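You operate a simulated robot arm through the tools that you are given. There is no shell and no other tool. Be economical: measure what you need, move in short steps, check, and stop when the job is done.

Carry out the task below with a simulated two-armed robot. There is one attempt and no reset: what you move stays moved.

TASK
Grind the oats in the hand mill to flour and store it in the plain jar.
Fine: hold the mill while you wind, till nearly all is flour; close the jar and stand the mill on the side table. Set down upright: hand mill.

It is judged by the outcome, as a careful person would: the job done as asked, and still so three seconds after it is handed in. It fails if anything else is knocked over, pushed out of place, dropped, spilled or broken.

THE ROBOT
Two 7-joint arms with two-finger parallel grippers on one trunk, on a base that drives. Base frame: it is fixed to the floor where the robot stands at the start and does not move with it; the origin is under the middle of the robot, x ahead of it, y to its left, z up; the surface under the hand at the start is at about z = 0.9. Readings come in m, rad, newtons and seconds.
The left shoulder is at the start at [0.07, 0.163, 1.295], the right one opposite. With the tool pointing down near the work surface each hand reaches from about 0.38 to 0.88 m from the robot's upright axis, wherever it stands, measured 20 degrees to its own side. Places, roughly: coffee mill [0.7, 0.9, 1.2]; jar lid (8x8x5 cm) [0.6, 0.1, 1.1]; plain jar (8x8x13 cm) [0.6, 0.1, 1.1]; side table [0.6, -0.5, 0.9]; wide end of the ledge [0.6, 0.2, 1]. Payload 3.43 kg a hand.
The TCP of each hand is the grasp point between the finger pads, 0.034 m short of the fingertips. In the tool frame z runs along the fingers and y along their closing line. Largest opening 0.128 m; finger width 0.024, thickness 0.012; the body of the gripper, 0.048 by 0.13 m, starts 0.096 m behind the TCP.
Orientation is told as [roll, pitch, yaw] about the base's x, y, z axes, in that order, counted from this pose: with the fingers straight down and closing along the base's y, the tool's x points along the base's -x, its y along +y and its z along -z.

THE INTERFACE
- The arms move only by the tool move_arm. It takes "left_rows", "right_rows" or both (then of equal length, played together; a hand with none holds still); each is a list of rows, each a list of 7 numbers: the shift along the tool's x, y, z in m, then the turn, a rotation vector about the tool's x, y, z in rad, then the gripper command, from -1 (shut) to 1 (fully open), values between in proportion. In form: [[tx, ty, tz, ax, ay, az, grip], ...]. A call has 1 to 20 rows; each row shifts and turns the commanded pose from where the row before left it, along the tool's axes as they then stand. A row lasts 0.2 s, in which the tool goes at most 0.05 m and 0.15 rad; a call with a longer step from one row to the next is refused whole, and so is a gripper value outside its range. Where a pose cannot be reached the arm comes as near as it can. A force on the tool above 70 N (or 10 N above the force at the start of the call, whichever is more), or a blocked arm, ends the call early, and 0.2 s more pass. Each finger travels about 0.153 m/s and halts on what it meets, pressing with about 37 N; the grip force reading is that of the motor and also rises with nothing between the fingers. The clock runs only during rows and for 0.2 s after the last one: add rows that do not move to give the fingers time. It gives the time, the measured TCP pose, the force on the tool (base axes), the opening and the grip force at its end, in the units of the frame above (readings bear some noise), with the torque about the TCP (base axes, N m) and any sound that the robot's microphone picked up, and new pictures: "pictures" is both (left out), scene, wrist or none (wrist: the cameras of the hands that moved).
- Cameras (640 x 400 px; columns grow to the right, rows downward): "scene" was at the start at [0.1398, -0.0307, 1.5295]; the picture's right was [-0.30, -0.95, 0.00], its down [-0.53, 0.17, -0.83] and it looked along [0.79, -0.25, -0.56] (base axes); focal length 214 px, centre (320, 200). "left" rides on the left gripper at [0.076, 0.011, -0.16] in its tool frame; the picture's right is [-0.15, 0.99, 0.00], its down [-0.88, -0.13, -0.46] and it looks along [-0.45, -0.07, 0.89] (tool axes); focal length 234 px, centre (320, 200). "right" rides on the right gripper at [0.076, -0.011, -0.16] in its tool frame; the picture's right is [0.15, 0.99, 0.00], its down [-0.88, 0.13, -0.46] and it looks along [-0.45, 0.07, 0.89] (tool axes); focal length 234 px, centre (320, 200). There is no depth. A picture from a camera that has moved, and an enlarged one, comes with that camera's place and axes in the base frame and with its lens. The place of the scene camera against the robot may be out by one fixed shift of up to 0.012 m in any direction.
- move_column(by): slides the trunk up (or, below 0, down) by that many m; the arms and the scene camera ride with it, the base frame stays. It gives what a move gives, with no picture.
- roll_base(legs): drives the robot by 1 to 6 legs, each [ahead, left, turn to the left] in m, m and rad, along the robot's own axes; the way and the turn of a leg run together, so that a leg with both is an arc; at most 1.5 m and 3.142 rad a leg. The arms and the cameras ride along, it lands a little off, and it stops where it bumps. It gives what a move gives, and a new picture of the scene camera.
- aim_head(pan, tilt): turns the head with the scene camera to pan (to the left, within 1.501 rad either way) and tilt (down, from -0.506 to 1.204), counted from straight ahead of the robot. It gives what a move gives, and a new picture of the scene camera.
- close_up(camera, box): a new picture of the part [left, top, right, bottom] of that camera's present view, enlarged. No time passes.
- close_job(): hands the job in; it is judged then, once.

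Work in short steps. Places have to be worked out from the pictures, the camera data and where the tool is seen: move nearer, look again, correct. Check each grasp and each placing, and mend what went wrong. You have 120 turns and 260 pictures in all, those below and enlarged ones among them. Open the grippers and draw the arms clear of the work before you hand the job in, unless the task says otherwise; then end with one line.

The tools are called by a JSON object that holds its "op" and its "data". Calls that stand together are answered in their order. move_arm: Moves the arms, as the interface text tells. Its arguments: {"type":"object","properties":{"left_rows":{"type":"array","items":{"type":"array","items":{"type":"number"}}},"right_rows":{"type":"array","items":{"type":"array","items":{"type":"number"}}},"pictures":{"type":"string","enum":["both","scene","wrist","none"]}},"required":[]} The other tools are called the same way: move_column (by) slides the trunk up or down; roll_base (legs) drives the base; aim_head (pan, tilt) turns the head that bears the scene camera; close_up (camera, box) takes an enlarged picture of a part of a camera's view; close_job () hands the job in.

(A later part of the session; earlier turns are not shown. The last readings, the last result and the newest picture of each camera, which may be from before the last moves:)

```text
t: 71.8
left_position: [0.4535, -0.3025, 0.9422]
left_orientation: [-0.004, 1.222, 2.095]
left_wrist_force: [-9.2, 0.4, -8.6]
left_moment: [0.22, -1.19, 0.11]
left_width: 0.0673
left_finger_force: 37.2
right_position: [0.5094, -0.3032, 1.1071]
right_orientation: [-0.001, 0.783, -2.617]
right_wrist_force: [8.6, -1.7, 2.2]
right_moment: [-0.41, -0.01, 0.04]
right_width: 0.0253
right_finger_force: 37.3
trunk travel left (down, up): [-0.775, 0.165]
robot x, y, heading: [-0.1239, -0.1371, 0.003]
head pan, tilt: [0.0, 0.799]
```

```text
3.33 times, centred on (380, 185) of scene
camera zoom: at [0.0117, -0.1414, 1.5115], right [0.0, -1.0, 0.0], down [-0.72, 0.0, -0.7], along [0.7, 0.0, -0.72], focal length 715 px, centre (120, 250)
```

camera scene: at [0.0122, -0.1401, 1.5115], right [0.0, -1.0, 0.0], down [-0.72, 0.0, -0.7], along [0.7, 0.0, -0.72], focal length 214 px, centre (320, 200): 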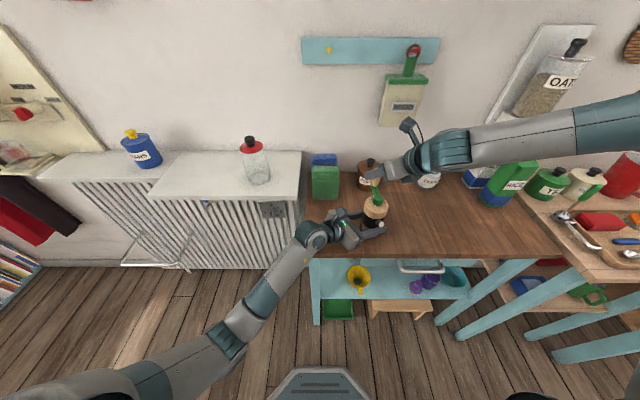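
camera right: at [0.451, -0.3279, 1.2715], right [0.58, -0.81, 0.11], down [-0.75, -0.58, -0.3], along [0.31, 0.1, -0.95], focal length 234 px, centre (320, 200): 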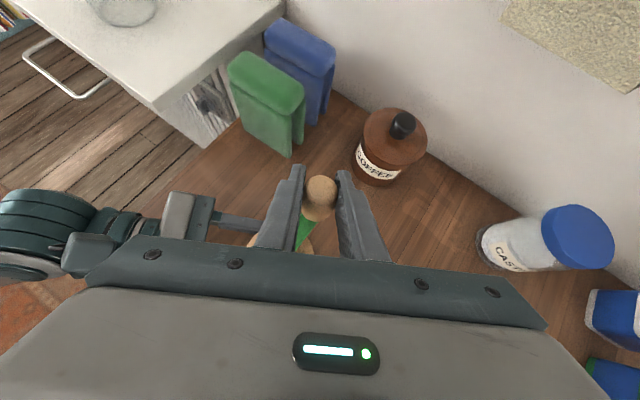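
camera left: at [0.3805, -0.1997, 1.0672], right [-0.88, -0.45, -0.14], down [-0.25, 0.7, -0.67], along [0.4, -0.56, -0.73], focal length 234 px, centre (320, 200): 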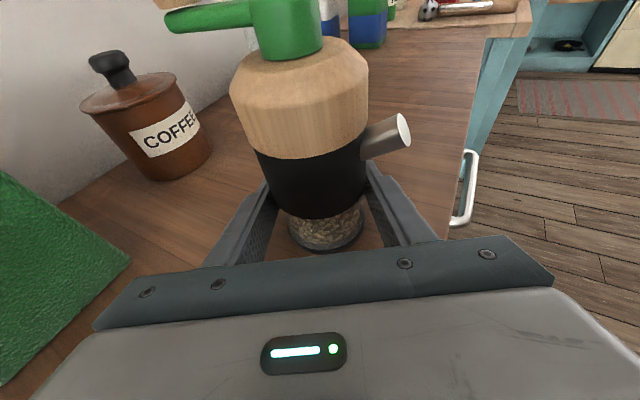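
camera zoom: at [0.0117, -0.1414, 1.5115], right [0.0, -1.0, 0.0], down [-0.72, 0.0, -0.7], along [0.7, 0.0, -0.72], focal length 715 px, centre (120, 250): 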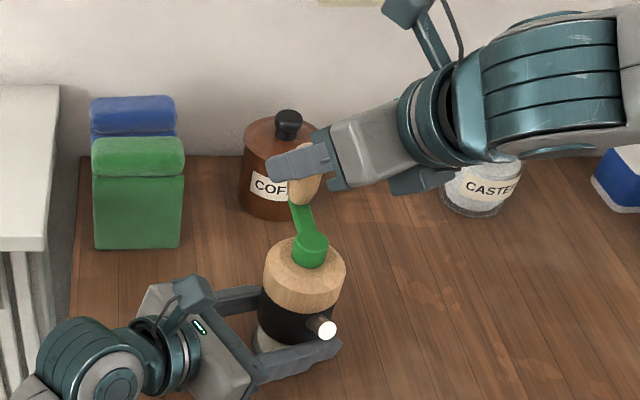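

Colour has settled: it's all flour. Release the knob and retract the right hand; then release the mill (it stands on the table) and retract the left.

{"op": "move_arm", "data": {"right_rows": [[0, 0, 0, 0, 0, 0, -0.3], [0, 0, 0, 0, 0, 0, 0], [0, 0, 0, 0, 0, 0, 0], [0, 0, -0.04, 0, 0, 0, 0], [0, 0, -0.04, 0, 0, 0, 0], [0, 0, -0.04, 0, 0, 0, 0], [0.02, 0.03, -0.02, 0, 0, 0, 0], [0.02, 0.03, -0.02, 0, 0, 0, 0], [0.02, 0.03, -0.02, 0, 0, 0, 0], [0, 0, 0, 0, 0, 0, 0], [0, 0, 0, 0, 0, 0, 0], [0, 0, 0, 0, 0, 0, 0]], "left_rows": [[0, 0, 0, 0, 0, 0, -1], [0, 0, 0, 0, 0, 0, -1], [0, 0, 0, 0, 0, 0, -1], [0, 0, 0, 0, 0, 0, -1], [0, 0, 0, 0, 0, 0, -1], [0, 0, 0, 0, 0, 0, -0.2], [0, 0, 0, 0, 0, 0, 0.4], [0, 0, 0, 0, 0, 0, 1], [0, 0, 0, 0, 0, 0, 1], [0, 0, -0.04, 0, 0, 0, 1], [0, 0, -0.04, 0, 0, 0, 1], [0, 0, -0.04, 0, 0, 0, 1]]}}

```text
t: 74.4
left_position: [0.3951, -0.2022, 0.9835]
left_orientation: [0.001, 1.222, 2.096]
left_wrist_force: [-0.2, 0.3, 1.1]
left_moment: [0.0, -0.01, 0.03]
left_width: 0.1279
left_finger_force: 0.0
right_position: [0.4777, -0.4211, 1.2769]
right_orientation: [0.002, 0.786, -2.614]
right_wrist_force: [-0.3, -0.9, -1.1]
right_moment: [0.02, -0.01, -0.01]
right_width: 0.064
right_finger_force: 0.0
trunk travel left (down, up): [-0.775, 0.165]
robot x, y, heading: [-0.1235, -0.1341, 0.004]
head pan, tilt: [0.0, 0.799]
camera scene: at [0.011, -0.1385, 1.5116], right [0.0, -1.0, 0.0], down [-0.72, 0.0, -0.7], along [0.7, 0.0, -0.72], focal length 214 px, centre (320, 200)
camera right: at [0.4201, -0.4418, 1.4426], right [0.59, -0.8, 0.1], down [-0.75, -0.59, -0.3], along [0.3, 0.1, -0.95], focal length 234 px, centre (320, 200)
camera left: at [0.322, -0.1007, 1.1091], right [-0.88, -0.45, -0.14], down [-0.25, 0.7, -0.67], along [0.4, -0.56, -0.73], focal length 234 px, centre (320, 200)
```

scene: 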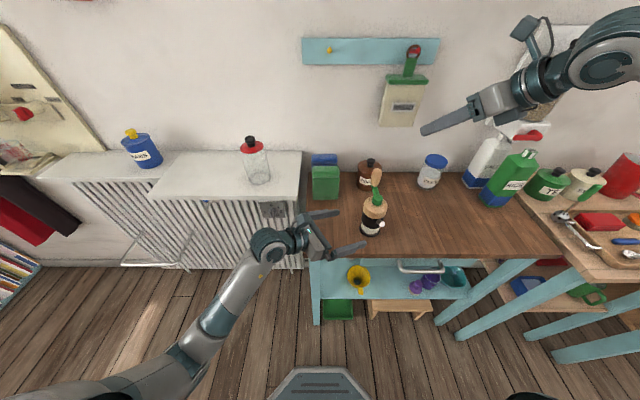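
right: 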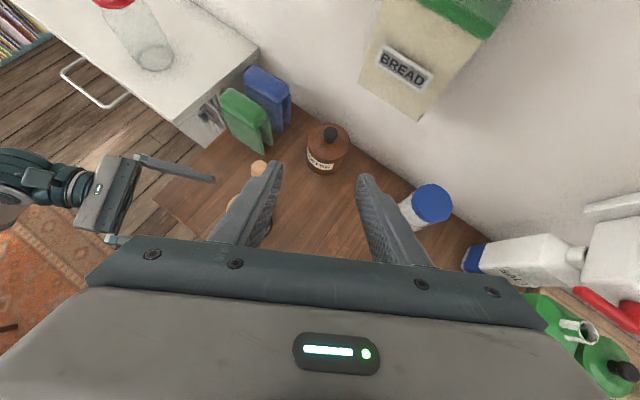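
left: 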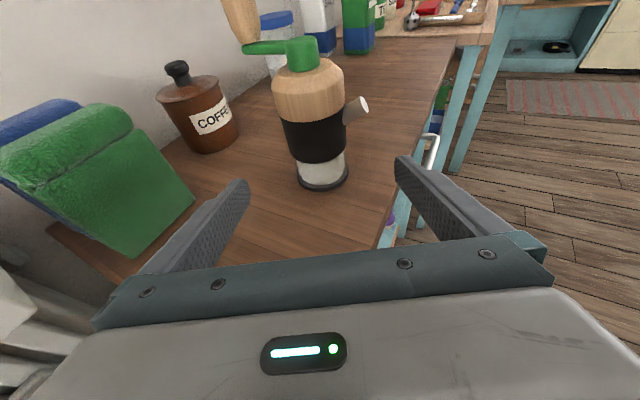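

Now the jar. Raise the left hand, turn it fingers-down, and drive the base back near the start pose where the left hand sits over the jar.

{"op": "move_arm", "data": {"left_rows": [[0.0376, 0, -0.0137, 0, 0, 0, 0.4], [0.0376, 0, -0.0137, 0, 0, 0, 0.4], [0.0376, 0, -0.0137, 0, 0, 0, 0.4], [0.0376, 0, -0.0137, 0, 0, 0, 0.4], [0.0376, 0, -0.0137, 0, 0, 0, 0.4], [0.0376, 0, -0.0137, 0, 0, 0, 0.4], [0.0376, 0, -0.0137, 0, 0, 0, 0.4], [0.0376, 0, -0.0137, 0, 0, 0, 0.4], [0, 0, 0, 0, -0.15, 0, 0.4], [0, 0, 0, 0, -0.15, 0, 0.4], [0, 0, 0, 0, -0.15, 0, 0.4], [0, 0, 0, 0, -0.15, 0, 0.4], [0, 0, 0, 0, -0.15, 0, 0.4], [0, 0, 0, 0, -0.15, 0, 0.4], [0, 0, 0, 0, -0.15, 0, 0.4], [0, 0, 0, 0, -0.15, 0, 0.4], [0, 0, 0, 0, -0.02, 0, 0.4]], "pictures": "none"}}

{"op": "move_arm", "data": {"left_rows": [[0, 0, 0, 0, 0, 0.15, 0.4], [0, 0, 0, 0, 0, 0.15, 0.4], [0, 0, 0, 0, 0, 0.15, 0.4], [0, 0, 0, 0, 0, 0.15, 0.4], [0, 0, 0, 0, 0, 0.15, 0.4], [0, 0, 0, 0, 0, 0.15, 0.4], [0, 0, 0, 0, 0, 0.15, 0.4], [0, 0, 0, 0, 0, 0.15, 0.4], [0, 0, 0, 0, 0, 0.15, 0.4], [0, 0, 0, 0, 0, 0.15, 0.4], [0, 0, 0, 0, 0, 0.15, 0.4], [0, 0, 0, 0, 0, 0.15, 0.4], [0, 0, 0, 0, 0, 0.15, 0.4], [0, 0, 0, 0, 0, 0.144, 0.4]], "pictures": "none"}}

{"op": "roll_base", "data": {"legs": [[0, 0.16, 0], [0.1, 0, 0]]}}

```text
t: 78.0
left_position: [0.3959, -0.2039, 1.3045]
left_orientation: [-0.001, 0.002, 2.099]
left_wrist_force: [0.0, -0.3, 0.5]
left_moment: [-0.02, 0.01, 0.03]
left_width: 0.0895
left_finger_force: 0.1
right_position: [0.4785, -0.4214, 1.2764]
right_orientation: [-0.001, 0.784, -2.614]
right_wrist_force: [0.3, 0.7, 0.5]
right_moment: [0.0, 0.0, 0.03]
right_width: 0.0641
right_finger_force: 0.0
trunk travel left (down, up): [-0.775, 0.165]
robot x, y, heading: [-0.1264, -0.1409, 0.004]
head pan, tilt: [0.0, 0.799]
```

```text
t: 81.0
left_position: [0.3967, -0.2032, 1.3035]
left_orientation: [-0.003, -0.002, 0.003]
left_wrist_force: [-1.7, -0.6, 0.4]
left_moment: [-0.04, 0.04, -0.05]
left_width: 0.0897
left_finger_force: 0.2
right_position: [0.4783, -0.4221, 1.2756]
right_orientation: [-0.002, 0.785, -2.613]
right_wrist_force: [1.0, -0.9, 0.7]
right_moment: [-0.01, -0.02, 0.0]
right_width: 0.0638
right_finger_force: 0.1
trunk travel left (down, up): [-0.775, 0.165]
robot x, y, heading: [-0.1227, -0.1351, 0.005]
head pan, tilt: [0.0, 0.799]
```

```text
t: 83.2
left_position: [0.4946, -0.0407, 1.3046]
left_orientation: [-0.003, -0.004, 0.007]
left_wrist_force: [0.0, 0.2, 0.0]
left_moment: [-0.04, 0.03, -0.01]
left_width: 0.0894
left_finger_force: 0.1
right_position: [0.5774, -0.2583, 1.2769]
right_orientation: [0.002, 0.786, -2.611]
right_wrist_force: [-0.9, -0.5, -0.4]
right_moment: [0.01, -0.01, -0.01]
right_width: 0.0642
right_finger_force: 0.1
trunk travel left (down, up): [-0.775, 0.165]
robot x, y, heading: [-0.0254, 0.0247, 0.005]
head pan, tilt: [0.0, 0.799]
camera scene: at [0.1086, 0.0229, 1.5118], right [0.01, -1.0, 0.0], down [-0.72, 0.0, -0.7], along [0.7, 0.0, -0.72], focal length 214 px, centre (320, 200)
```

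scene: 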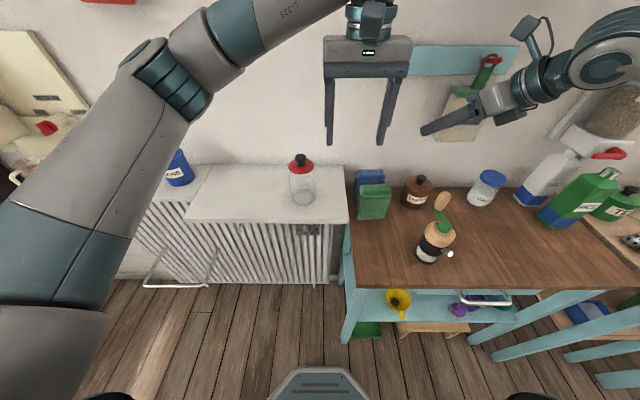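

{"op": "close_up", "data": {"camera": "left", "box": [0, 0, 640, 400]}}

{"op": "close_up", "data": {"camera": "scene", "box": [240, 130, 380, 230]}}

```text
1.00 times, centred on (320, 200) of left (not enlarged: the box is as wide or as high as the picture)
camera zoom: at [0.4171, -0.029, 1.4641], right [0.14, 0.99, 0.0], down [0.88, -0.12, 0.46], along [0.45, -0.07, -0.89], focal length 234 px, centre (320, 200)
```

zoom: 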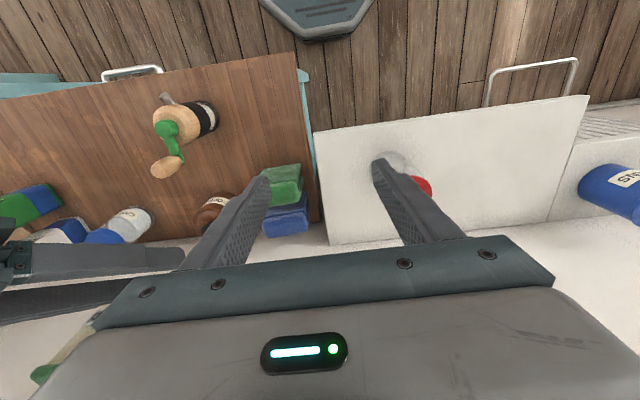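

```text
4.00 times, centred on (310, 180) of scene
camera zoom: at [0.1086, 0.0229, 1.5118], right [0.01, -1.0, 0.0], down [-0.72, 0.0, -0.7], along [0.7, 0.0, -0.72], focal length 858 px, centre (360, 280)
```

zoom: 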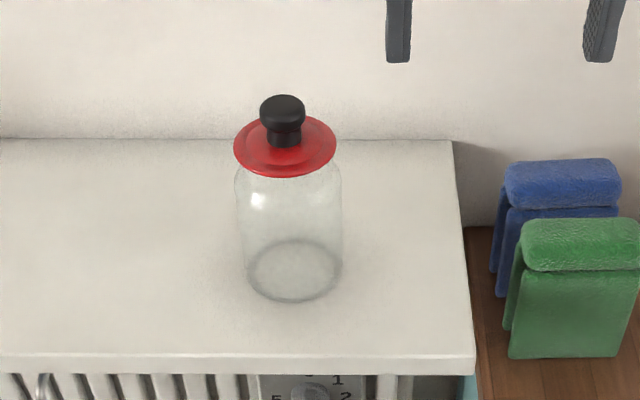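

{"op": "move_arm", "data": {"left_rows": [[0.01, 0.04, 0, 0, 0, 0, 0.4], [0.01, 0.04, 0, 0, 0, 0, 0.4], [0, 0.04, 0, 0, 0, 0, 0.4], [0, 0, 0, 0, 0, 0, 0.4]], "pictures": "wrist"}}

```text
t: 84.2
left_position: [0.4747, 0.0763, 1.3062]
left_orientation: [-0.001, -0.002, 0.006]
left_wrist_force: [0.7, -0.3, -0.2]
left_moment: [0.01, 0.01, 0.0]
left_width: 0.0896
left_finger_force: 0.1
right_position: [0.5771, -0.2609, 1.2763]
right_orientation: [0.001, 0.788, -2.613]
right_wrist_force: [0.0, 0.1, -0.3]
right_moment: [0.02, -0.02, -0.01]
right_width: 0.0637
right_finger_force: 0.2
trunk travel left (down, up): [-0.775, 0.165]
robot x, y, heading: [-0.0234, 0.0257, 0.009]
head pan, tilt: [0.0, 0.799]
camera left: at [0.398, 0.0885, 1.4644], right [0.14, 0.99, 0.0], down [0.88, -0.12, 0.46], along [0.45, -0.06, -0.89], focal length 234 px, centre (320, 200)
```

left: 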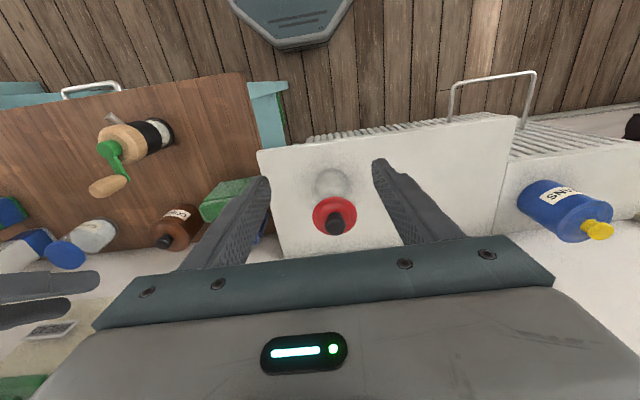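

{"op": "move_arm", "data": {"left_rows": [[-0.04, 0.004, 0, 0, 0, 0, 0.4], [-0.04, 0.004, 0, 0, 0, 0, 0.4], [0, 0, 0, 0, 0, 0, 0.4]], "pictures": "wrist"}}

{"op": "close_up", "data": {"camera": "left", "box": [260, 100, 400, 240]}}

```text
t: 85.0
left_position: [0.5561, 0.0873, 1.3064]
left_orientation: [0.001, -0.002, 0.009]
left_wrist_force: [0.0, -0.3, 0.2]
left_moment: [0.02, -0.01, 0.01]
left_width: 0.0897
left_finger_force: 0.1
right_position: [0.578, -0.2589, 1.2768]
right_orientation: [0.001, 0.785, -2.612]
right_wrist_force: [-0.1, 0.8, -0.4]
right_moment: [0.02, 0.01, 0.01]
right_width: 0.0639
right_finger_force: 0.0
trunk travel left (down, up): [-0.775, 0.165]
robot x, y, heading: [-0.0263, 0.0227, 0.004]
head pan, tilt: [0.0, 0.799]
camera left: at [0.4791, 0.0989, 1.465], right [0.14, 0.99, 0.0], down [0.88, -0.12, 0.46], along [0.45, -0.07, -0.89], focal length 234 px, centre (320, 200)
```

left: 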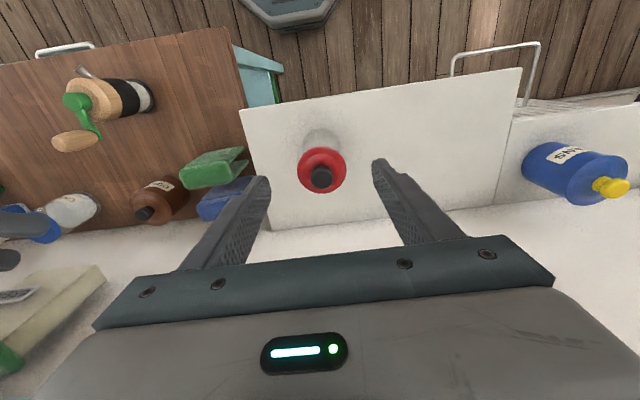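

```text
2.86 times, centred on (330, 170) of left
camera zoom: at [0.4791, 0.0989, 1.465], right [0.14, 0.99, 0.0], down [0.88, -0.12, 0.46], along [0.45, -0.07, -0.89], focal length 669 px, centre (291, 286)
```

zoom: 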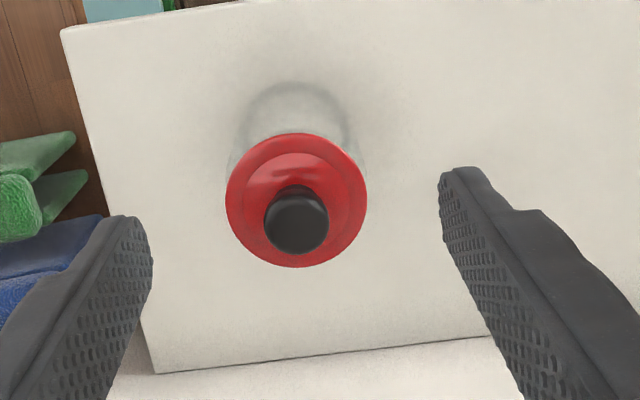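

Knob top ≈ (0.604, 0.082, 1.145), lid plate ≈ 1.11. Move above and lower part way.

{"op": "move_arm", "data": {"left_rows": [[-0.024, -0.002, 0.025, 0, 0, 0, 0], [-0.024, -0.003, 0.025, 0, 0, 0, 0], [0, 0, 0.03, 0, 0, 0, 0], [0, 0, 0, 0, 0, 0, 0]], "pictures": "both"}}

{"op": "close_up", "data": {"camera": "scene", "box": [240, 100, 380, 230]}}

```text
t: 86.0
left_position: [0.6048, 0.0838, 1.2258]
left_orientation: [-0.001, -0.001, 0.007]
left_wrist_force: [-0.6, 1.1, -0.4]
left_moment: [0.01, 0.0, 0.0]
left_width: 0.0641
left_finger_force: 0.1
right_position: [0.5793, -0.2593, 1.2758]
right_orientation: [0.0, 0.785, -2.611]
right_wrist_force: [0.0, 0.2, 0.2]
right_moment: [-0.01, -0.01, -0.01]
right_width: 0.0641
right_finger_force: 0.0
trunk travel left (down, up): [-0.775, 0.165]
robot x, y, heading: [-0.0231, 0.0301, 0.005]
head pan, tilt: [0.0, 0.799]
camera scene: at [0.1108, 0.022, 1.5115], right [0.01, -1.0, 0.0], down [-0.72, 0.0, -0.7], along [0.7, 0.0, -0.72], focal length 214 px, centre (320, 200)
camera left: at [0.5269, 0.0959, 1.3847], right [0.14, 0.99, 0.0], down [0.88, -0.12, 0.46], along [0.45, -0.07, -0.89], focal length 234 px, centre (320, 200)
```

scene: 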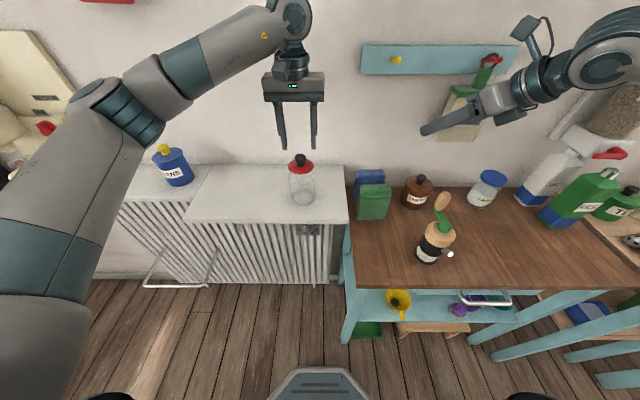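
left: 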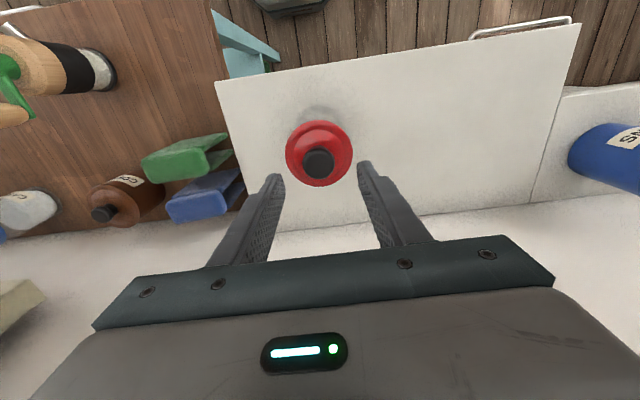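

```text
3.08 times, centred on (310, 165) of scene
camera zoom: at [0.1108, 0.022, 1.5115], right [0.01, -1.0, 0.0], down [-0.72, 0.0, -0.7], along [0.7, 0.0, -0.72], focal length 660 px, centre (351, 308)
```

zoom: 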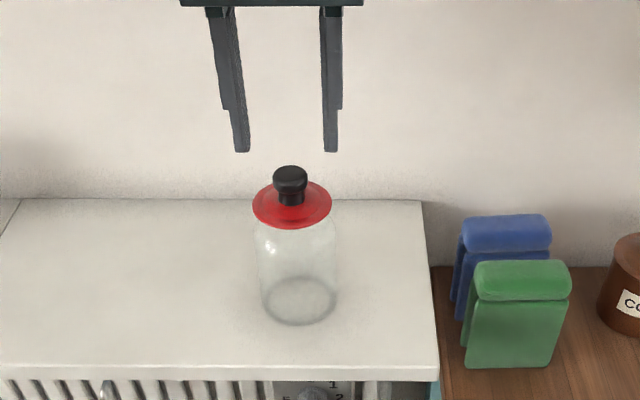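

{"op": "move_arm", "data": {"left_rows": [[0.001, -0.002, 0.03, 0, 0, 0, 0], [0.001, 0, 0.03, 0, 0, 0, 0], [0, 0, 0.01, 0, 0, 0, 0], [0, 0, 0, 0, 0, 0, 0]], "pictures": "wrist"}}

{"op": "close_up", "data": {"camera": "scene", "box": [260, 120, 360, 220]}}

```text
t: 86.8
left_position: [0.6033, 0.0815, 1.174]
left_orientation: [-0.009, -0.026, 0.012]
left_wrist_force: [-10.2, 5.3, 40.2]
left_moment: [1.49, 0.68, 0.4]
left_width: 0.0663
left_finger_force: 2.0
right_position: [0.5772, -0.2587, 1.2777]
right_orientation: [0.0, 0.786, -2.61]
right_wrist_force: [0.9, 0.4, 0.0]
right_moment: [0.01, 0.05, -0.01]
right_width: 0.0641
right_finger_force: 0.0
trunk travel left (down, up): [-0.775, 0.165]
robot x, y, heading: [-0.0232, 0.027, 0.006]
head pan, tilt: [0.0, 0.799]
stopped in row 3 (left hand): the force on the tool passed its limit at 81 N (the readings are from after the stop); the commanded pose is now the measured one
camera left: at [0.5217, 0.0942, 1.3308], right [0.14, 0.99, -0.01], down [0.87, -0.12, 0.48], along [0.47, -0.07, -0.88], focal length 234 px, centre (320, 200)
```

left: 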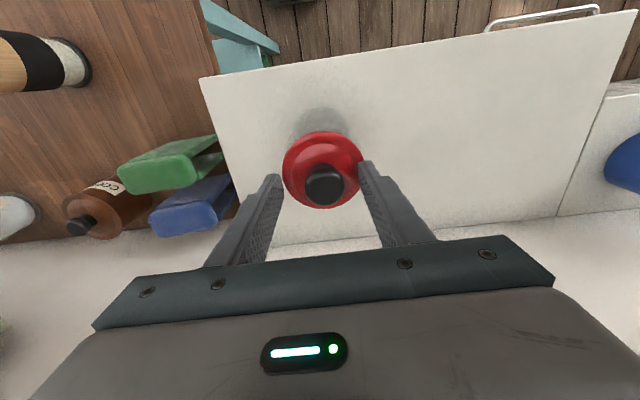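

```text
4.00 times, centred on (310, 170) of scene
camera zoom: at [0.1077, 0.0224, 1.512], right [0.01, -1.0, 0.0], down [-0.72, 0.0, -0.7], along [0.7, 0.0, -0.72], focal length 858 px, centre (360, 320)
```

zoom: 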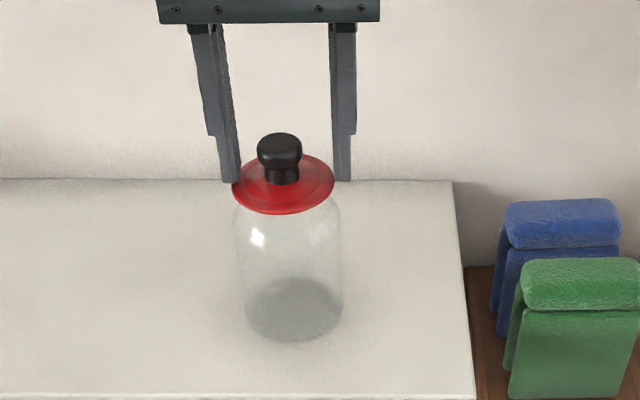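

The fingertips touched the lid at tip z≈1.14, so the lid is higher and slightly nearer than I judged (knob ≈ (0.591, 0.087)). Raise, shift, then come down less.

{"op": "move_arm", "data": {"left_rows": [[0, 0, -0.025, 0, 0, 0, 0], [0.012, 0.005, 0, 0, 0.026, 0, 0], [0, 0, 0, 0, 0, 0, 0]], "pictures": "wrist"}}

{"op": "close_up", "data": {"camera": "scene", "box": [260, 120, 360, 220]}}

```text
t: 87.6
left_position: [0.5931, 0.0851, 1.1898]
left_orientation: [-0.006, 0.007, 0.01]
left_wrist_force: [1.1, 0.2, 0.9]
left_moment: [0.01, 0.04, 0.01]
left_width: 0.0639
left_finger_force: 0.1
right_position: [0.5782, -0.2597, 1.2756]
right_orientation: [0.001, 0.786, -2.611]
right_wrist_force: [0.4, 0.5, 0.4]
right_moment: [0.02, 0.0, -0.01]
right_width: 0.0638
right_finger_force: 0.0
trunk travel left (down, up): [-0.775, 0.165]
robot x, y, heading: [-0.0242, 0.0222, 0.005]
head pan, tilt: [0.0, 0.799]
camera left: at [0.5169, 0.0988, 1.3507], right [0.14, 0.99, -0.01], down [0.88, -0.12, 0.45], along [0.45, -0.07, -0.89], focal length 234 px, centre (320, 200)
```

left: 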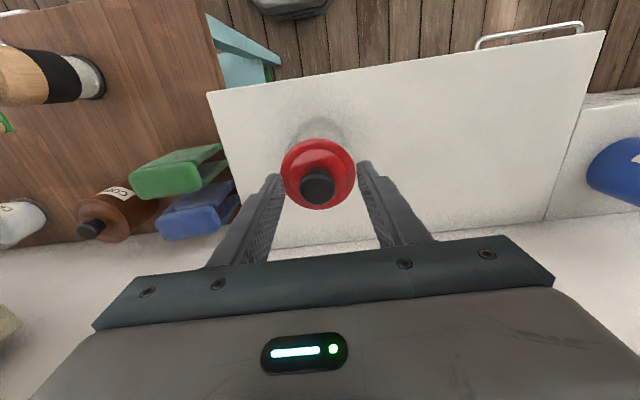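

```text
4.00 times, centred on (310, 170) of scene
camera zoom: at [0.1113, 0.0224, 1.5115], right [0.01, -1.0, 0.0], down [-0.72, 0.0, -0.7], along [0.7, 0.0, -0.72], focal length 858 px, centre (360, 320)
```

zoom: 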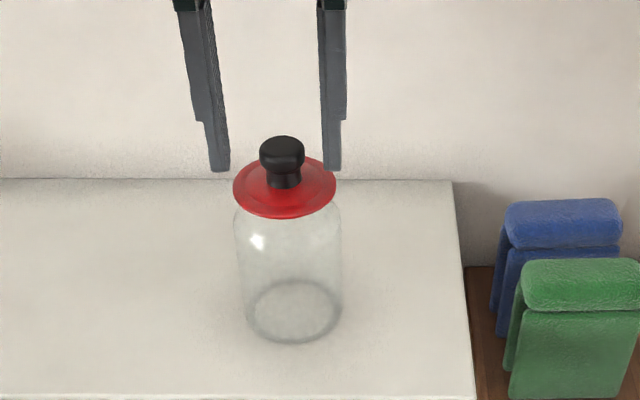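

{"op": "move_arm", "data": {"left_rows": [[0.002, -0.002, 0, 0, 0, 0, -0.2], [0, 0, 0.006, 0, 0, 0, -0.2], [0, 0, 0.006, 0, 0, 0, -0.2], [0, 0, 0, 0, 0, 0, -0.35], [0, 0, 0, 0, 0, 0, -0.5], [0, 0, 0, 0, 0, 0, -0.8], [0, 0, 0, 0, 0, 0, -0.8]], "pictures": "wrist"}}

{"op": "close_up", "data": {"camera": "scene", "box": [260, 120, 360, 220]}}

```text
t: 89.2
left_position: [0.5889, 0.0849, 1.1798]
left_orientation: [-0.007, 0.005, 0.01]
left_wrist_force: [0.0, 0.7, 1.3]
left_moment: [-0.01, 0.0, -0.04]
left_width: 0.0302
left_finger_force: 36.8
right_position: [0.578, -0.2593, 1.2756]
right_orientation: [0.002, 0.785, -2.611]
right_wrist_force: [0.6, 0.1, -0.9]
right_moment: [0.02, 0.0, 0.02]
right_width: 0.0639
right_finger_force: 0.1
trunk travel left (down, up): [-0.775, 0.165]
robot x, y, heading: [-0.0256, 0.0283, 0.003]
head pan, tilt: [0.0, 0.799]
camera left: at [0.5141, 0.0965, 1.3395], right [0.14, 0.99, -0.01], down [0.88, -0.12, 0.45], along [0.45, -0.07, -0.89], focal length 234 px, centre (320, 200)
```

left: 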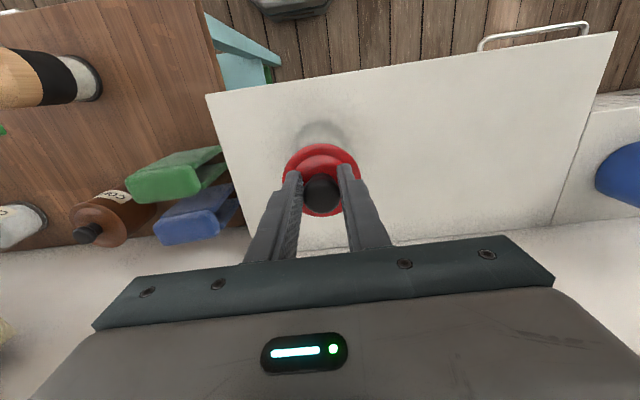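

```text
4.00 times, centred on (310, 170) of scene
camera zoom: at [0.1109, 0.0223, 1.5115], right [0.01, -1.0, 0.0], down [-0.72, 0.0, -0.7], along [0.7, 0.0, -0.72], focal length 858 px, centre (360, 320)
```

zoom: 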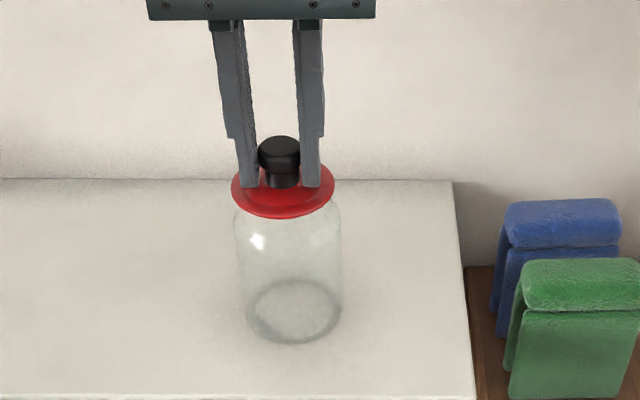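

Knob gripped. Lift 2 cm slowly and see whether the lid comes free of the jar.

{"op": "move_arm", "data": {"left_rows": [[0, 0, -0.01, 0, 0, 0, -0.8], [0, 0, -0.01, 0, 0, 0, -0.8], [0, 0, 0, 0, 0, 0, -0.8]], "pictures": "none"}}

{"op": "close_up", "data": {"camera": "scene", "box": [260, 120, 360, 220]}}

```text
t: 90.0
left_position: [0.5904, 0.0842, 1.2009]
left_orientation: [-0.007, 0.006, 0.012]
left_wrist_force: [-0.8, -0.2, -0.2]
left_moment: [0.0, -0.02, 0.02]
left_width: 0.0301
left_finger_force: 36.7
right_position: [0.5786, -0.2583, 1.2765]
right_orientation: [0.0, 0.785, -2.61]
right_wrist_force: [-0.6, 0.8, 0.5]
right_moment: [0.0, 0.0, 0.0]
right_width: 0.0641
right_finger_force: 0.0
trunk travel left (down, up): [-0.775, 0.165]
robot x, y, heading: [-0.0246, 0.0251, 0.004]
head pan, tilt: [0.0, 0.799]
```

```text
4.00 times, centred on (310, 170) of scene
camera zoom: at [0.1114, 0.0224, 1.5115], right [0.01, -1.0, 0.0], down [-0.72, 0.0, -0.7], along [0.7, 0.0, -0.72], focal length 858 px, centre (360, 320)
```

zoom: 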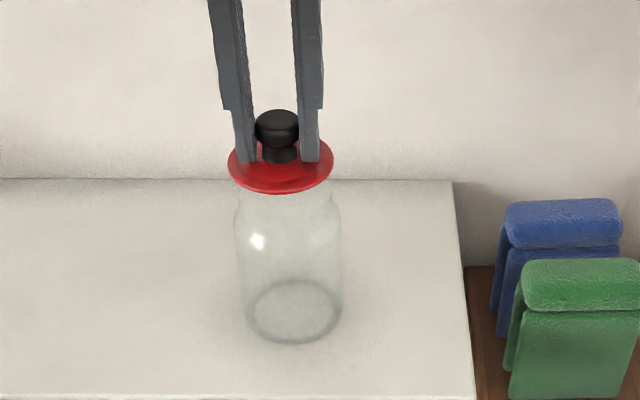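

The lid is free. Carry it 0.2 m left and set it down on the ledge.

{"op": "move_arm", "data": {"left_rows": [[0, 0, -0.03, 0, 0, 0, -0.8], [0, 0, -0.02, 0, 0, 0, -0.8], [0, 0.04, 0, 0, 0, 0, -0.8], [0, 0.04, 0, 0, 0, 0, -0.8], [0, 0.04, 0, 0, 0, 0, -0.8], [0, 0.04, 0, 0, 0, 0, -0.8], [0, 0.03, 0, 0, 0, 0, -0.8], [0, 0, 0.04, 0, 0, 0, -0.8], [0, 0, 0.04, 0, 0, 0, -0.8], [0, 0, 0.04, 0, 0, 0, -0.8], [0, 0, 0.04, 0, 0, 0, -0.8], [0, 0, 0, 0, 0, 0, -0.8]]}}

{"op": "close_up", "data": {"camera": "scene", "box": [180, 120, 340, 240]}}

```text
t: 92.6
left_position: [0.5858, 0.2744, 1.0875]
left_orientation: [-0.008, 0.004, 0.009]
left_wrist_force: [-1.0, -0.1, -0.5]
left_moment: [0.0, 0.01, 0.02]
left_width: 0.03
left_finger_force: 36.7
right_position: [0.5787, -0.2586, 1.2772]
right_orientation: [0.0, 0.785, -2.61]
right_wrist_force: [1.0, 0.2, 0.1]
right_moment: [-0.04, -0.03, -0.01]
right_width: 0.064
right_finger_force: 0.0
trunk travel left (down, up): [-0.775, 0.165]
robot x, y, heading: [-0.0236, 0.0271, 0.007]
head pan, tilt: [0.0, 0.799]
camera scene: at [0.1107, 0.0224, 1.5116], right [0.01, -1.0, 0.0], down [-0.72, 0.0, -0.7], along [0.7, 0.0, -0.72], focal length 214 px, centre (320, 200)
camera left: at [0.5107, 0.286, 1.2476], right [0.14, 0.99, -0.01], down [0.88, -0.12, 0.45], along [0.45, -0.07, -0.89], focal length 234 px, centre (320, 200)
```

scene: 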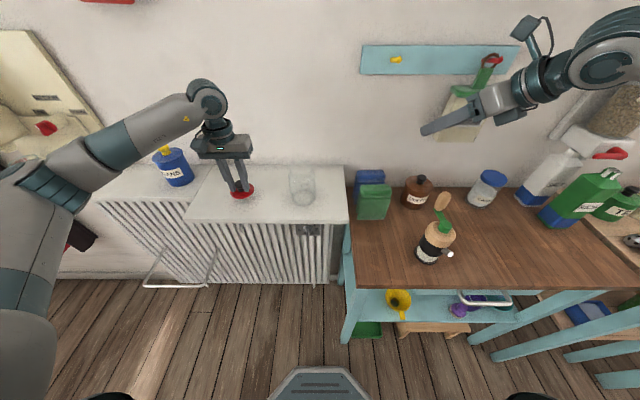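
left: 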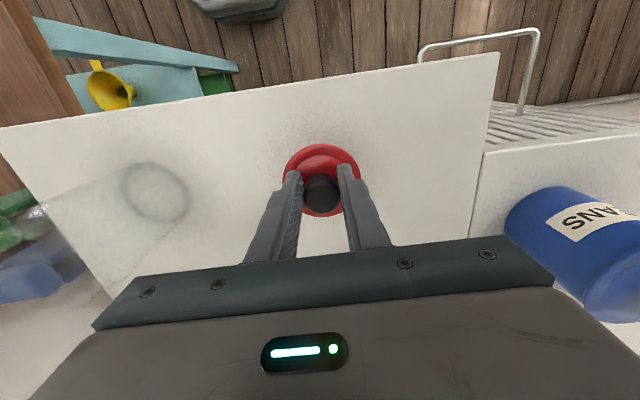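

```text
3.33 times, centred on (260, 180) of scene
camera zoom: at [0.1107, 0.0224, 1.5116], right [0.01, -1.0, 0.0], down [-0.72, 0.0, -0.7], along [0.7, 0.0, -0.72], focal length 715 px, centre (520, 267)
```

zoom: 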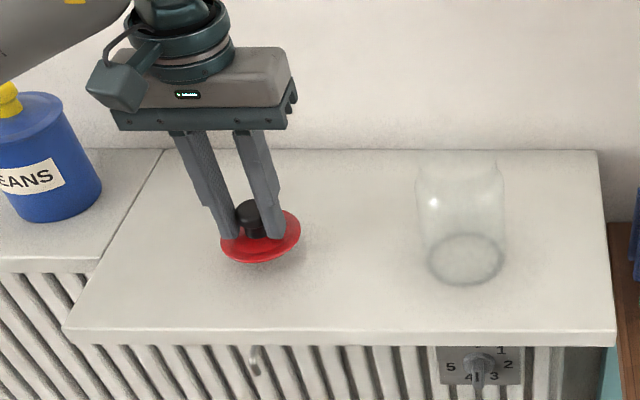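

{"op": "move_arm", "data": {"left_rows": [[0, 0, 0.005, 0, 0, 0, -0.8], [0, 0, 0.005, 0, 0, 0, -0.8], [0, 0, 0.004, 0, 0, 0, -0.8]], "pictures": "none"}}

{"op": "close_up", "data": {"camera": "scene", "box": [200, 150, 280, 210]}}

```text
t: 93.4
left_position: [0.5865, 0.2734, 1.0742]
left_orientation: [-0.008, 0.004, 0.01]
left_wrist_force: [-0.1, -0.1, 0.1]
left_moment: [0.0, 0.02, 0.0]
left_width: 0.03
left_finger_force: 36.8
right_position: [0.5788, -0.2595, 1.2763]
right_orientation: [0.001, 0.786, -2.61]
right_wrist_force: [-0.3, 0.1, 0.0]
right_moment: [0.02, 0.0, -0.03]
right_width: 0.0642
right_finger_force: 0.1
trunk travel left (down, up): [-0.775, 0.165]
robot x, y, heading: [-0.0242, 0.0232, 0.006]
head pan, tilt: [0.0, 0.799]
```

```text
6.67 times, centred on (240, 180) of scene
camera zoom: at [0.1112, 0.0224, 1.5115], right [0.01, -1.0, 0.0], down [-0.72, 0.0, -0.7], along [0.7, 0.0, -0.72], focal length 1430 px, centre (853, 333)
```

zoom: 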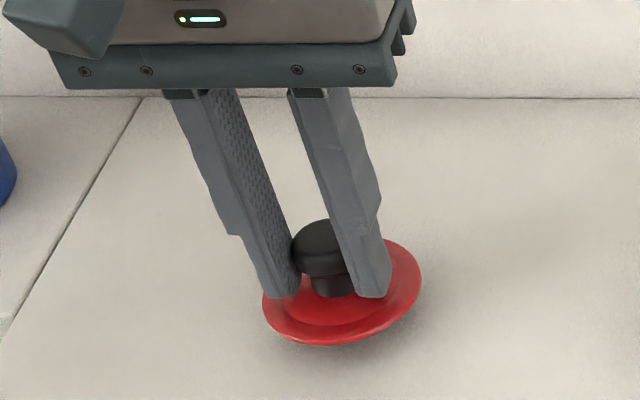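

Still just above the surface; continue in small steps.

{"op": "move_arm", "data": {"left_rows": [[0, 0, 0.004, 0, 0, 0, -0.8], [0, 0, 0.004, 0, 0, 0, -0.8], [0, 0, 0.004, 0, 0, 0, -0.8]], "pictures": "none"}}

{"op": "close_up", "data": {"camera": "scene", "box": [200, 150, 280, 210]}}

```text
t: 94.2
left_position: [0.5865, 0.2736, 1.0628]
left_orientation: [-0.007, 0.006, 0.01]
left_wrist_force: [0.6, 0.0, -0.6]
left_moment: [0.0, 0.0, -0.02]
left_width: 0.0304
left_finger_force: 36.2
right_position: [0.5798, -0.2586, 1.2765]
right_orientation: [0.0, 0.786, -2.612]
right_wrist_force: [0.5, -0.4, 0.1]
right_moment: [0.01, 0.04, 0.01]
right_width: 0.0642
right_finger_force: 0.2
trunk travel left (down, up): [-0.775, 0.165]
robot x, y, heading: [-0.0243, 0.0245, 0.003]
head pan, tilt: [0.0, 0.799]
```

```text
6.67 times, centred on (240, 180) of scene
camera zoom: at [0.1111, 0.0224, 1.5115], right [0.01, -1.0, 0.0], down [-0.72, 0.0, -0.7], along [0.7, 0.0, -0.72], focal length 1430 px, centre (853, 333)
```

zoom: 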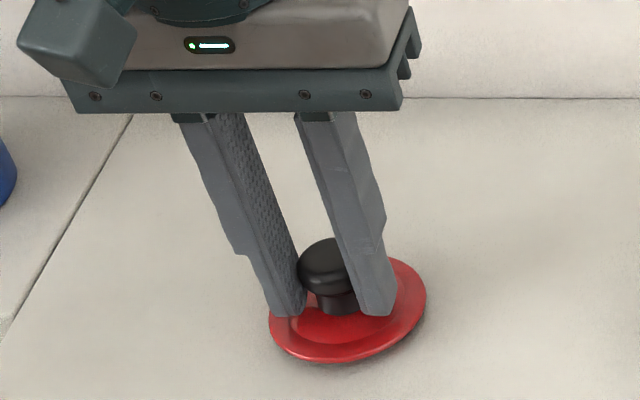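

{"op": "move_arm", "data": {"left_rows": [[0, 0, 0.003, 0, 0, 0, -0.8], [0, 0, 0.003, 0, 0, 0, -0.8]], "pictures": "none"}}

{"op": "close_up", "data": {"camera": "scene", "box": [200, 150, 280, 210]}}

```text
t: 94.8
left_position: [0.586, 0.2725, 1.0613]
left_orientation: [-0.008, -0.004, 0.013]
left_wrist_force: [4.4, 5.7, 31.8]
left_moment: [0.05, -0.3, 0.08]
left_width: 0.0304
left_finger_force: 37.0
right_position: [0.5752, -0.2584, 1.2791]
right_orientation: [0.003, 0.788, -2.609]
right_wrist_force: [-1.5, -0.2, 0.5]
right_moment: [0.0, 0.01, -0.01]
right_width: 0.0641
right_finger_force: 0.0
trunk travel left (down, up): [-0.775, 0.165]
robot x, y, heading: [-0.0242, 0.0253, 0.009]
head pan, tilt: [0.0, 0.799]
```

```text
6.67 times, centred on (240, 180) of scene
camera zoom: at [0.1075, 0.022, 1.5125], right [0.01, -1.0, 0.0], down [-0.72, 0.0, -0.7], along [0.7, 0.0, -0.72], focal length 1430 px, centre (853, 333)
```

zoom: 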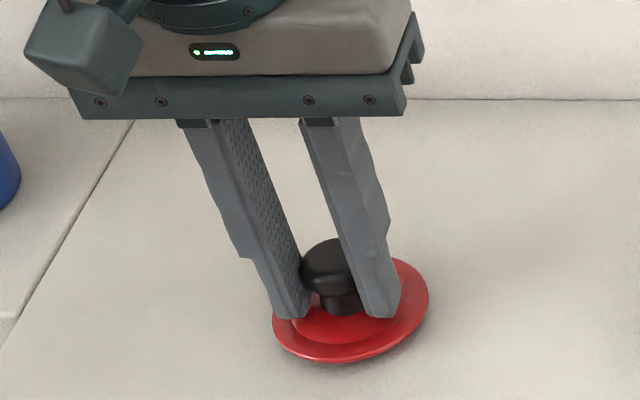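

Lid is seated on the ledge (TCP 1.061). Release and rise.

{"op": "move_arm", "data": {"left_rows": [[0, 0, -0.002, 0, 0, 0, -0.4], [0, 0, 0, 0, 0, 0, 0], [0, 0, 0, 0, 0, 0, 0], [0, 0, -0.04, 0, 0, 0, 0], [0, 0, -0.04, 0, 0, 0, 0], [0, 0, -0.04, 0, 0, 0, 0], [0, 0, -0.04, 0, 0, 0, 0], [0, 0, -0.04, 0, 0, 0, 0], [0, 0, -0.04, 0, 0, 0, 0], [0, 0, 0, 0, 0, 0, 0]], "pictures": "scene"}}

{"op": "move_arm", "data": {"left_rows": [[0, 0, 0, 0, 0, -0.15, 1], [0, 0, 0, 0, 0, -0.15, 1], [0, 0, 0, 0, 0, -0.15, 1], [0, 0, 0, 0, 0, -0.15, 1], [0, 0, 0, 0, 0, -0.15, 1], [0, 0, 0, 0, 0, -0.15, 1], [0, 0, 0, 0, 0, -0.15, 1], [0, 0, 0, 0, 0, -0.15, 1], [0, 0, 0, 0, 0, -0.15, 1], [0, 0, 0, 0, 0, -0.15, 1], [0, 0, 0, 0, 0, -0.15, 1], [0, 0, 0, 0, 0, -0.15, 1], [0, 0, 0, 0, 0, -0.15, 1], [0, 0, 0, 0, 0, -0.144, 1]], "pictures": "none"}}

{"op": "roll_base", "data": {"legs": [[-0.1, 0, 0], [0, -0.16, 0]]}}

```text
t: 97.0
left_position: [0.5901, 0.273, 1.2972]
left_orientation: [-0.006, 0.006, 0.01]
left_wrist_force: [1.0, -0.2, -0.9]
left_moment: [0.01, 0.02, 0.01]
left_width: 0.0638
left_finger_force: 0.1
right_position: [0.579, -0.2582, 1.2757]
right_orientation: [0.0, 0.784, -2.612]
right_wrist_force: [0.3, 0.6, -0.3]
right_moment: [0.01, -0.01, -0.03]
right_width: 0.0642
right_finger_force: 0.1
trunk travel left (down, up): [-0.775, 0.165]
robot x, y, heading: [-0.0242, 0.0254, 0.006]
head pan, tilt: [0.0, 0.799]
camera scene: at [0.1116, 0.0226, 1.5115], right [0.01, -1.0, 0.0], down [-0.72, 0.0, -0.7], along [0.7, 0.0, -0.72], focal length 214 px, centre (320, 200)
```

scene: 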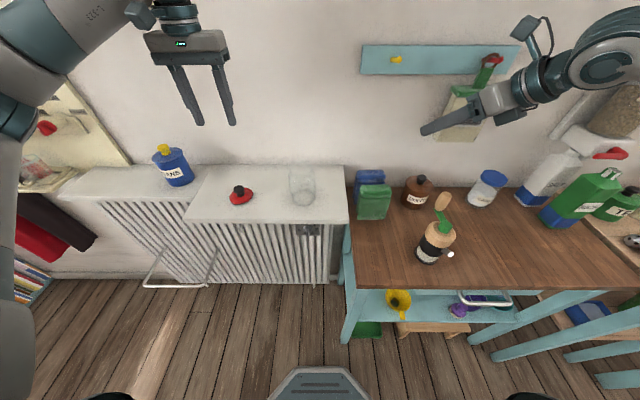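

```text
t: 100.0
left_position: [0.5875, 0.2748, 1.2978]
left_orientation: [0.008, 0.003, 2.107]
left_wrist_force: [0.2, -0.1, -0.4]
left_moment: [-0.05, 0.01, -0.04]
left_width: 0.1282
left_finger_force: 0.0
right_position: [0.5782, -0.2586, 1.2756]
right_orientation: [0.001, 0.786, -2.611]
right_wrist_force: [0.3, 0.3, 0.5]
right_moment: [-0.01, -0.04, 0.02]
right_width: 0.0639
right_finger_force: 0.1
trunk travel left (down, up): [-0.775, 0.165]
robot x, y, heading: [-0.0246, 0.0232, 0.009]
head pan, tilt: [0.0, 0.799]
```

```text
t: 102.1
left_position: [0.4919, 0.1205, 1.2975]
left_orientation: [0.01, 0.005, 2.108]
left_wrist_force: [0.3, -0.2, -0.1]
left_moment: [-0.01, 0.02, -0.04]
left_width: 0.128
left_finger_force: 0.1
right_position: [0.482, -0.4148, 1.2768]
right_orientation: [0.003, 0.783, -2.604]
right_wrist_force: [0.1, 0.7, -0.7]
right_moment: [-0.01, 0.04, -0.04]
right_width: 0.0639
right_finger_force: 0.1
trunk travel left (down, up): [-0.775, 0.165]
robot x, y, heading: [-0.1201, -0.1364, 0.006]
head pan, tilt: [0.0, 0.799]
camera scene: at [0.0143, -0.134, 1.5114], right [0.01, -1.0, 0.0], down [-0.72, -0.01, -0.7], along [0.7, 0.01, -0.72], focal length 214 px, centre (320, 200)
```

scene: 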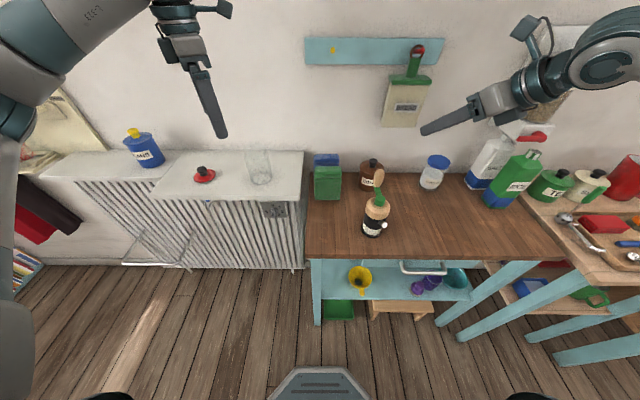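

Now re-tilt the left hand to the earlier grasp orientation and go back to the mill pre-grasp.

{"op": "move_arm", "data": {"left_rows": [[0, 0, 0, 0, 0.15, 0, 1], [0, 0, 0, 0, 0.15, 0, 1], [0, 0, 0, 0, 0.15, 0, 1], [0, 0, 0, 0, 0.15, 0, 1], [0, 0, 0, 0, 0.15, 0, 1], [0, 0, 0, 0, 0.15, 0, 1], [0, 0, 0, 0, 0.15, 0, 1], [0, 0, 0, 0, 0.15, 0, 1], [0, 0, 0, 0, 0.022, 0, 1]], "pictures": "none"}}

{"op": "move_arm", "data": {"left_rows": [[-0.0195, 0.0219, 0.0316, 0, 0, 0, 1], [-0.0195, 0.0219, 0.0316, 0, 0, 0, 1], [-0.0195, 0.0219, 0.0316, 0, 0, 0, 1], [-0.0195, 0.0219, 0.0316, 0, 0, 0, 1], [-0.0195, 0.0219, 0.0316, 0, 0, 0, 1], [-0.0195, 0.0219, 0.0316, 0, 0, 0, 1], [-0.0195, 0.0219, 0.0316, 0, 0, 0, 1], [-0.0195, 0.0219, 0.0316, 0, 0, 0, 1], [-0.0195, 0.0219, 0.0316, 0, 0, 0, 1], [-0.0195, 0.0219, 0.0316, 0, 0, 0, 1], [0, 0, 0, 0, 0, 0, 1]], "pictures": "both"}}

```text
t: 104.1
left_position: [0.49, 0.1182, 1.297]
left_orientation: [0.025, 1.226, 2.131]
left_wrist_force: [0.2, 0.4, -0.2]
left_moment: [-0.01, 0.02, 0.03]
left_width: 0.128
left_finger_force: 0.0
right_position: [0.4826, -0.4181, 1.2755]
right_orientation: [0.001, 0.786, -2.607]
right_wrist_force: [0.9, 0.4, 0.2]
right_moment: [-0.03, 0.01, 0.04]
right_width: 0.0639
right_finger_force: 0.1
trunk travel left (down, up): [-0.775, 0.165]
robot x, y, heading: [-0.1248, -0.1373, 0.009]
head pan, tilt: [0.0, 0.799]
```

```text
t: 106.5
left_position: [0.4177, -0.1949, 1.0105]
left_orientation: [0.025, 1.226, 2.132]
left_wrist_force: [0.4, -0.1, 1.1]
left_moment: [0.01, 0.01, 0.03]
left_width: 0.128
left_finger_force: 0.1
right_position: [0.4819, -0.4149, 1.2753]
right_orientation: [0.001, 0.786, -2.608]
right_wrist_force: [-0.5, 0.0, 0.1]
right_moment: [0.02, -0.02, 0.0]
right_width: 0.0639
right_finger_force: 0.1
trunk travel left (down, up): [-0.775, 0.165]
robot x, y, heading: [-0.1211, -0.134, 0.005]
head pan, tilt: [0.0, 0.799]
camera scene: at [0.0134, -0.1362, 1.5115], right [0.01, -1.0, 0.0], down [-0.72, -0.01, -0.7], along [0.7, 0.01, -0.72], focal length 214 px, centre (320, 200)
camera left: at [0.3447, -0.0923, 1.1352], right [-0.88, -0.46, -0.13], down [-0.27, 0.69, -0.68], along [0.4, -0.56, -0.73], focal length 234 px, centre (320, 200)
```

scene: 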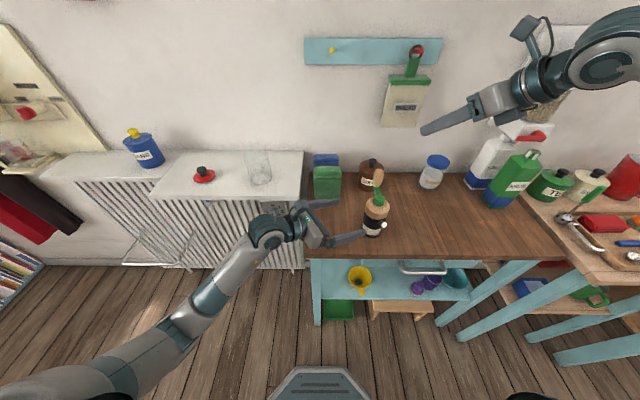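
left: 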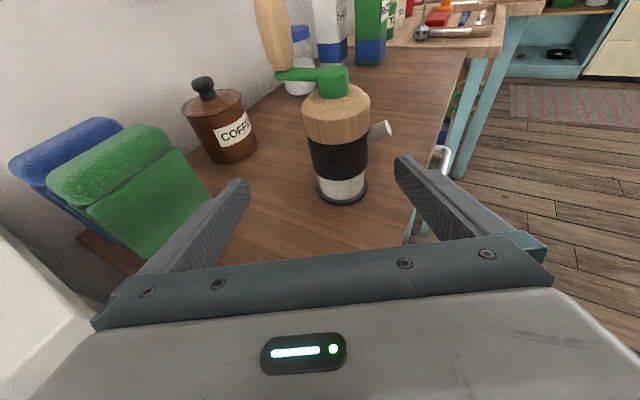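

{"op": "move_arm", "data": {"left_rows": [[-0.0138, 0.012, 0.0125, 0, 0, 0, 1], [-0.0138, 0.012, 0.0125, 0, 0, 0, 1], [0, 0, 0, 0, 0, 0, 1], [0, 0, 0.03, 0, 0, 0, 1], [0, 0, 0.03, 0, 0, 0, 1], [0, 0, 0.03, 0, 0, 0, 1], [0, 0, 0.008, 0, 0, 0, 1], [0, 0, 0, 0, 0, 0, 1]], "pictures": "wrist"}}

```text
t: 108.3
left_position: [0.4518, -0.2987, 0.9423]
left_orientation: [0.024, 1.226, 2.13]
left_wrist_force: [-0.1, 0.4, 0.5]
left_moment: [0.01, 0.01, 0.01]
left_width: 0.1279
left_finger_force: 0.0
right_position: [0.4819, -0.4164, 1.2764]
right_orientation: [0.003, 0.786, -2.608]
right_wrist_force: [-0.5, 0.3, -0.6]
right_moment: [-0.02, -0.03, 0.01]
right_width: 0.0639
right_finger_force: 0.0
trunk travel left (down, up): [-0.775, 0.165]
robot x, y, heading: [-0.1213, -0.1334, 0.006]
head pan, tilt: [0.0, 0.799]
camera left: at [0.3782, -0.1953, 1.0669], right [-0.88, -0.46, -0.13], down [-0.26, 0.69, -0.68], along [0.4, -0.56, -0.73], focal length 234 px, centre (320, 200)
```

left: 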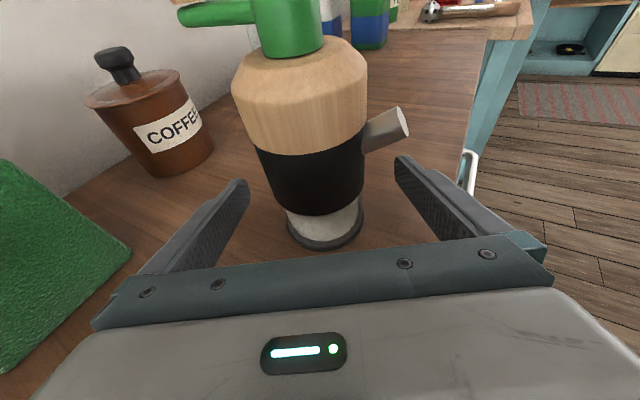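

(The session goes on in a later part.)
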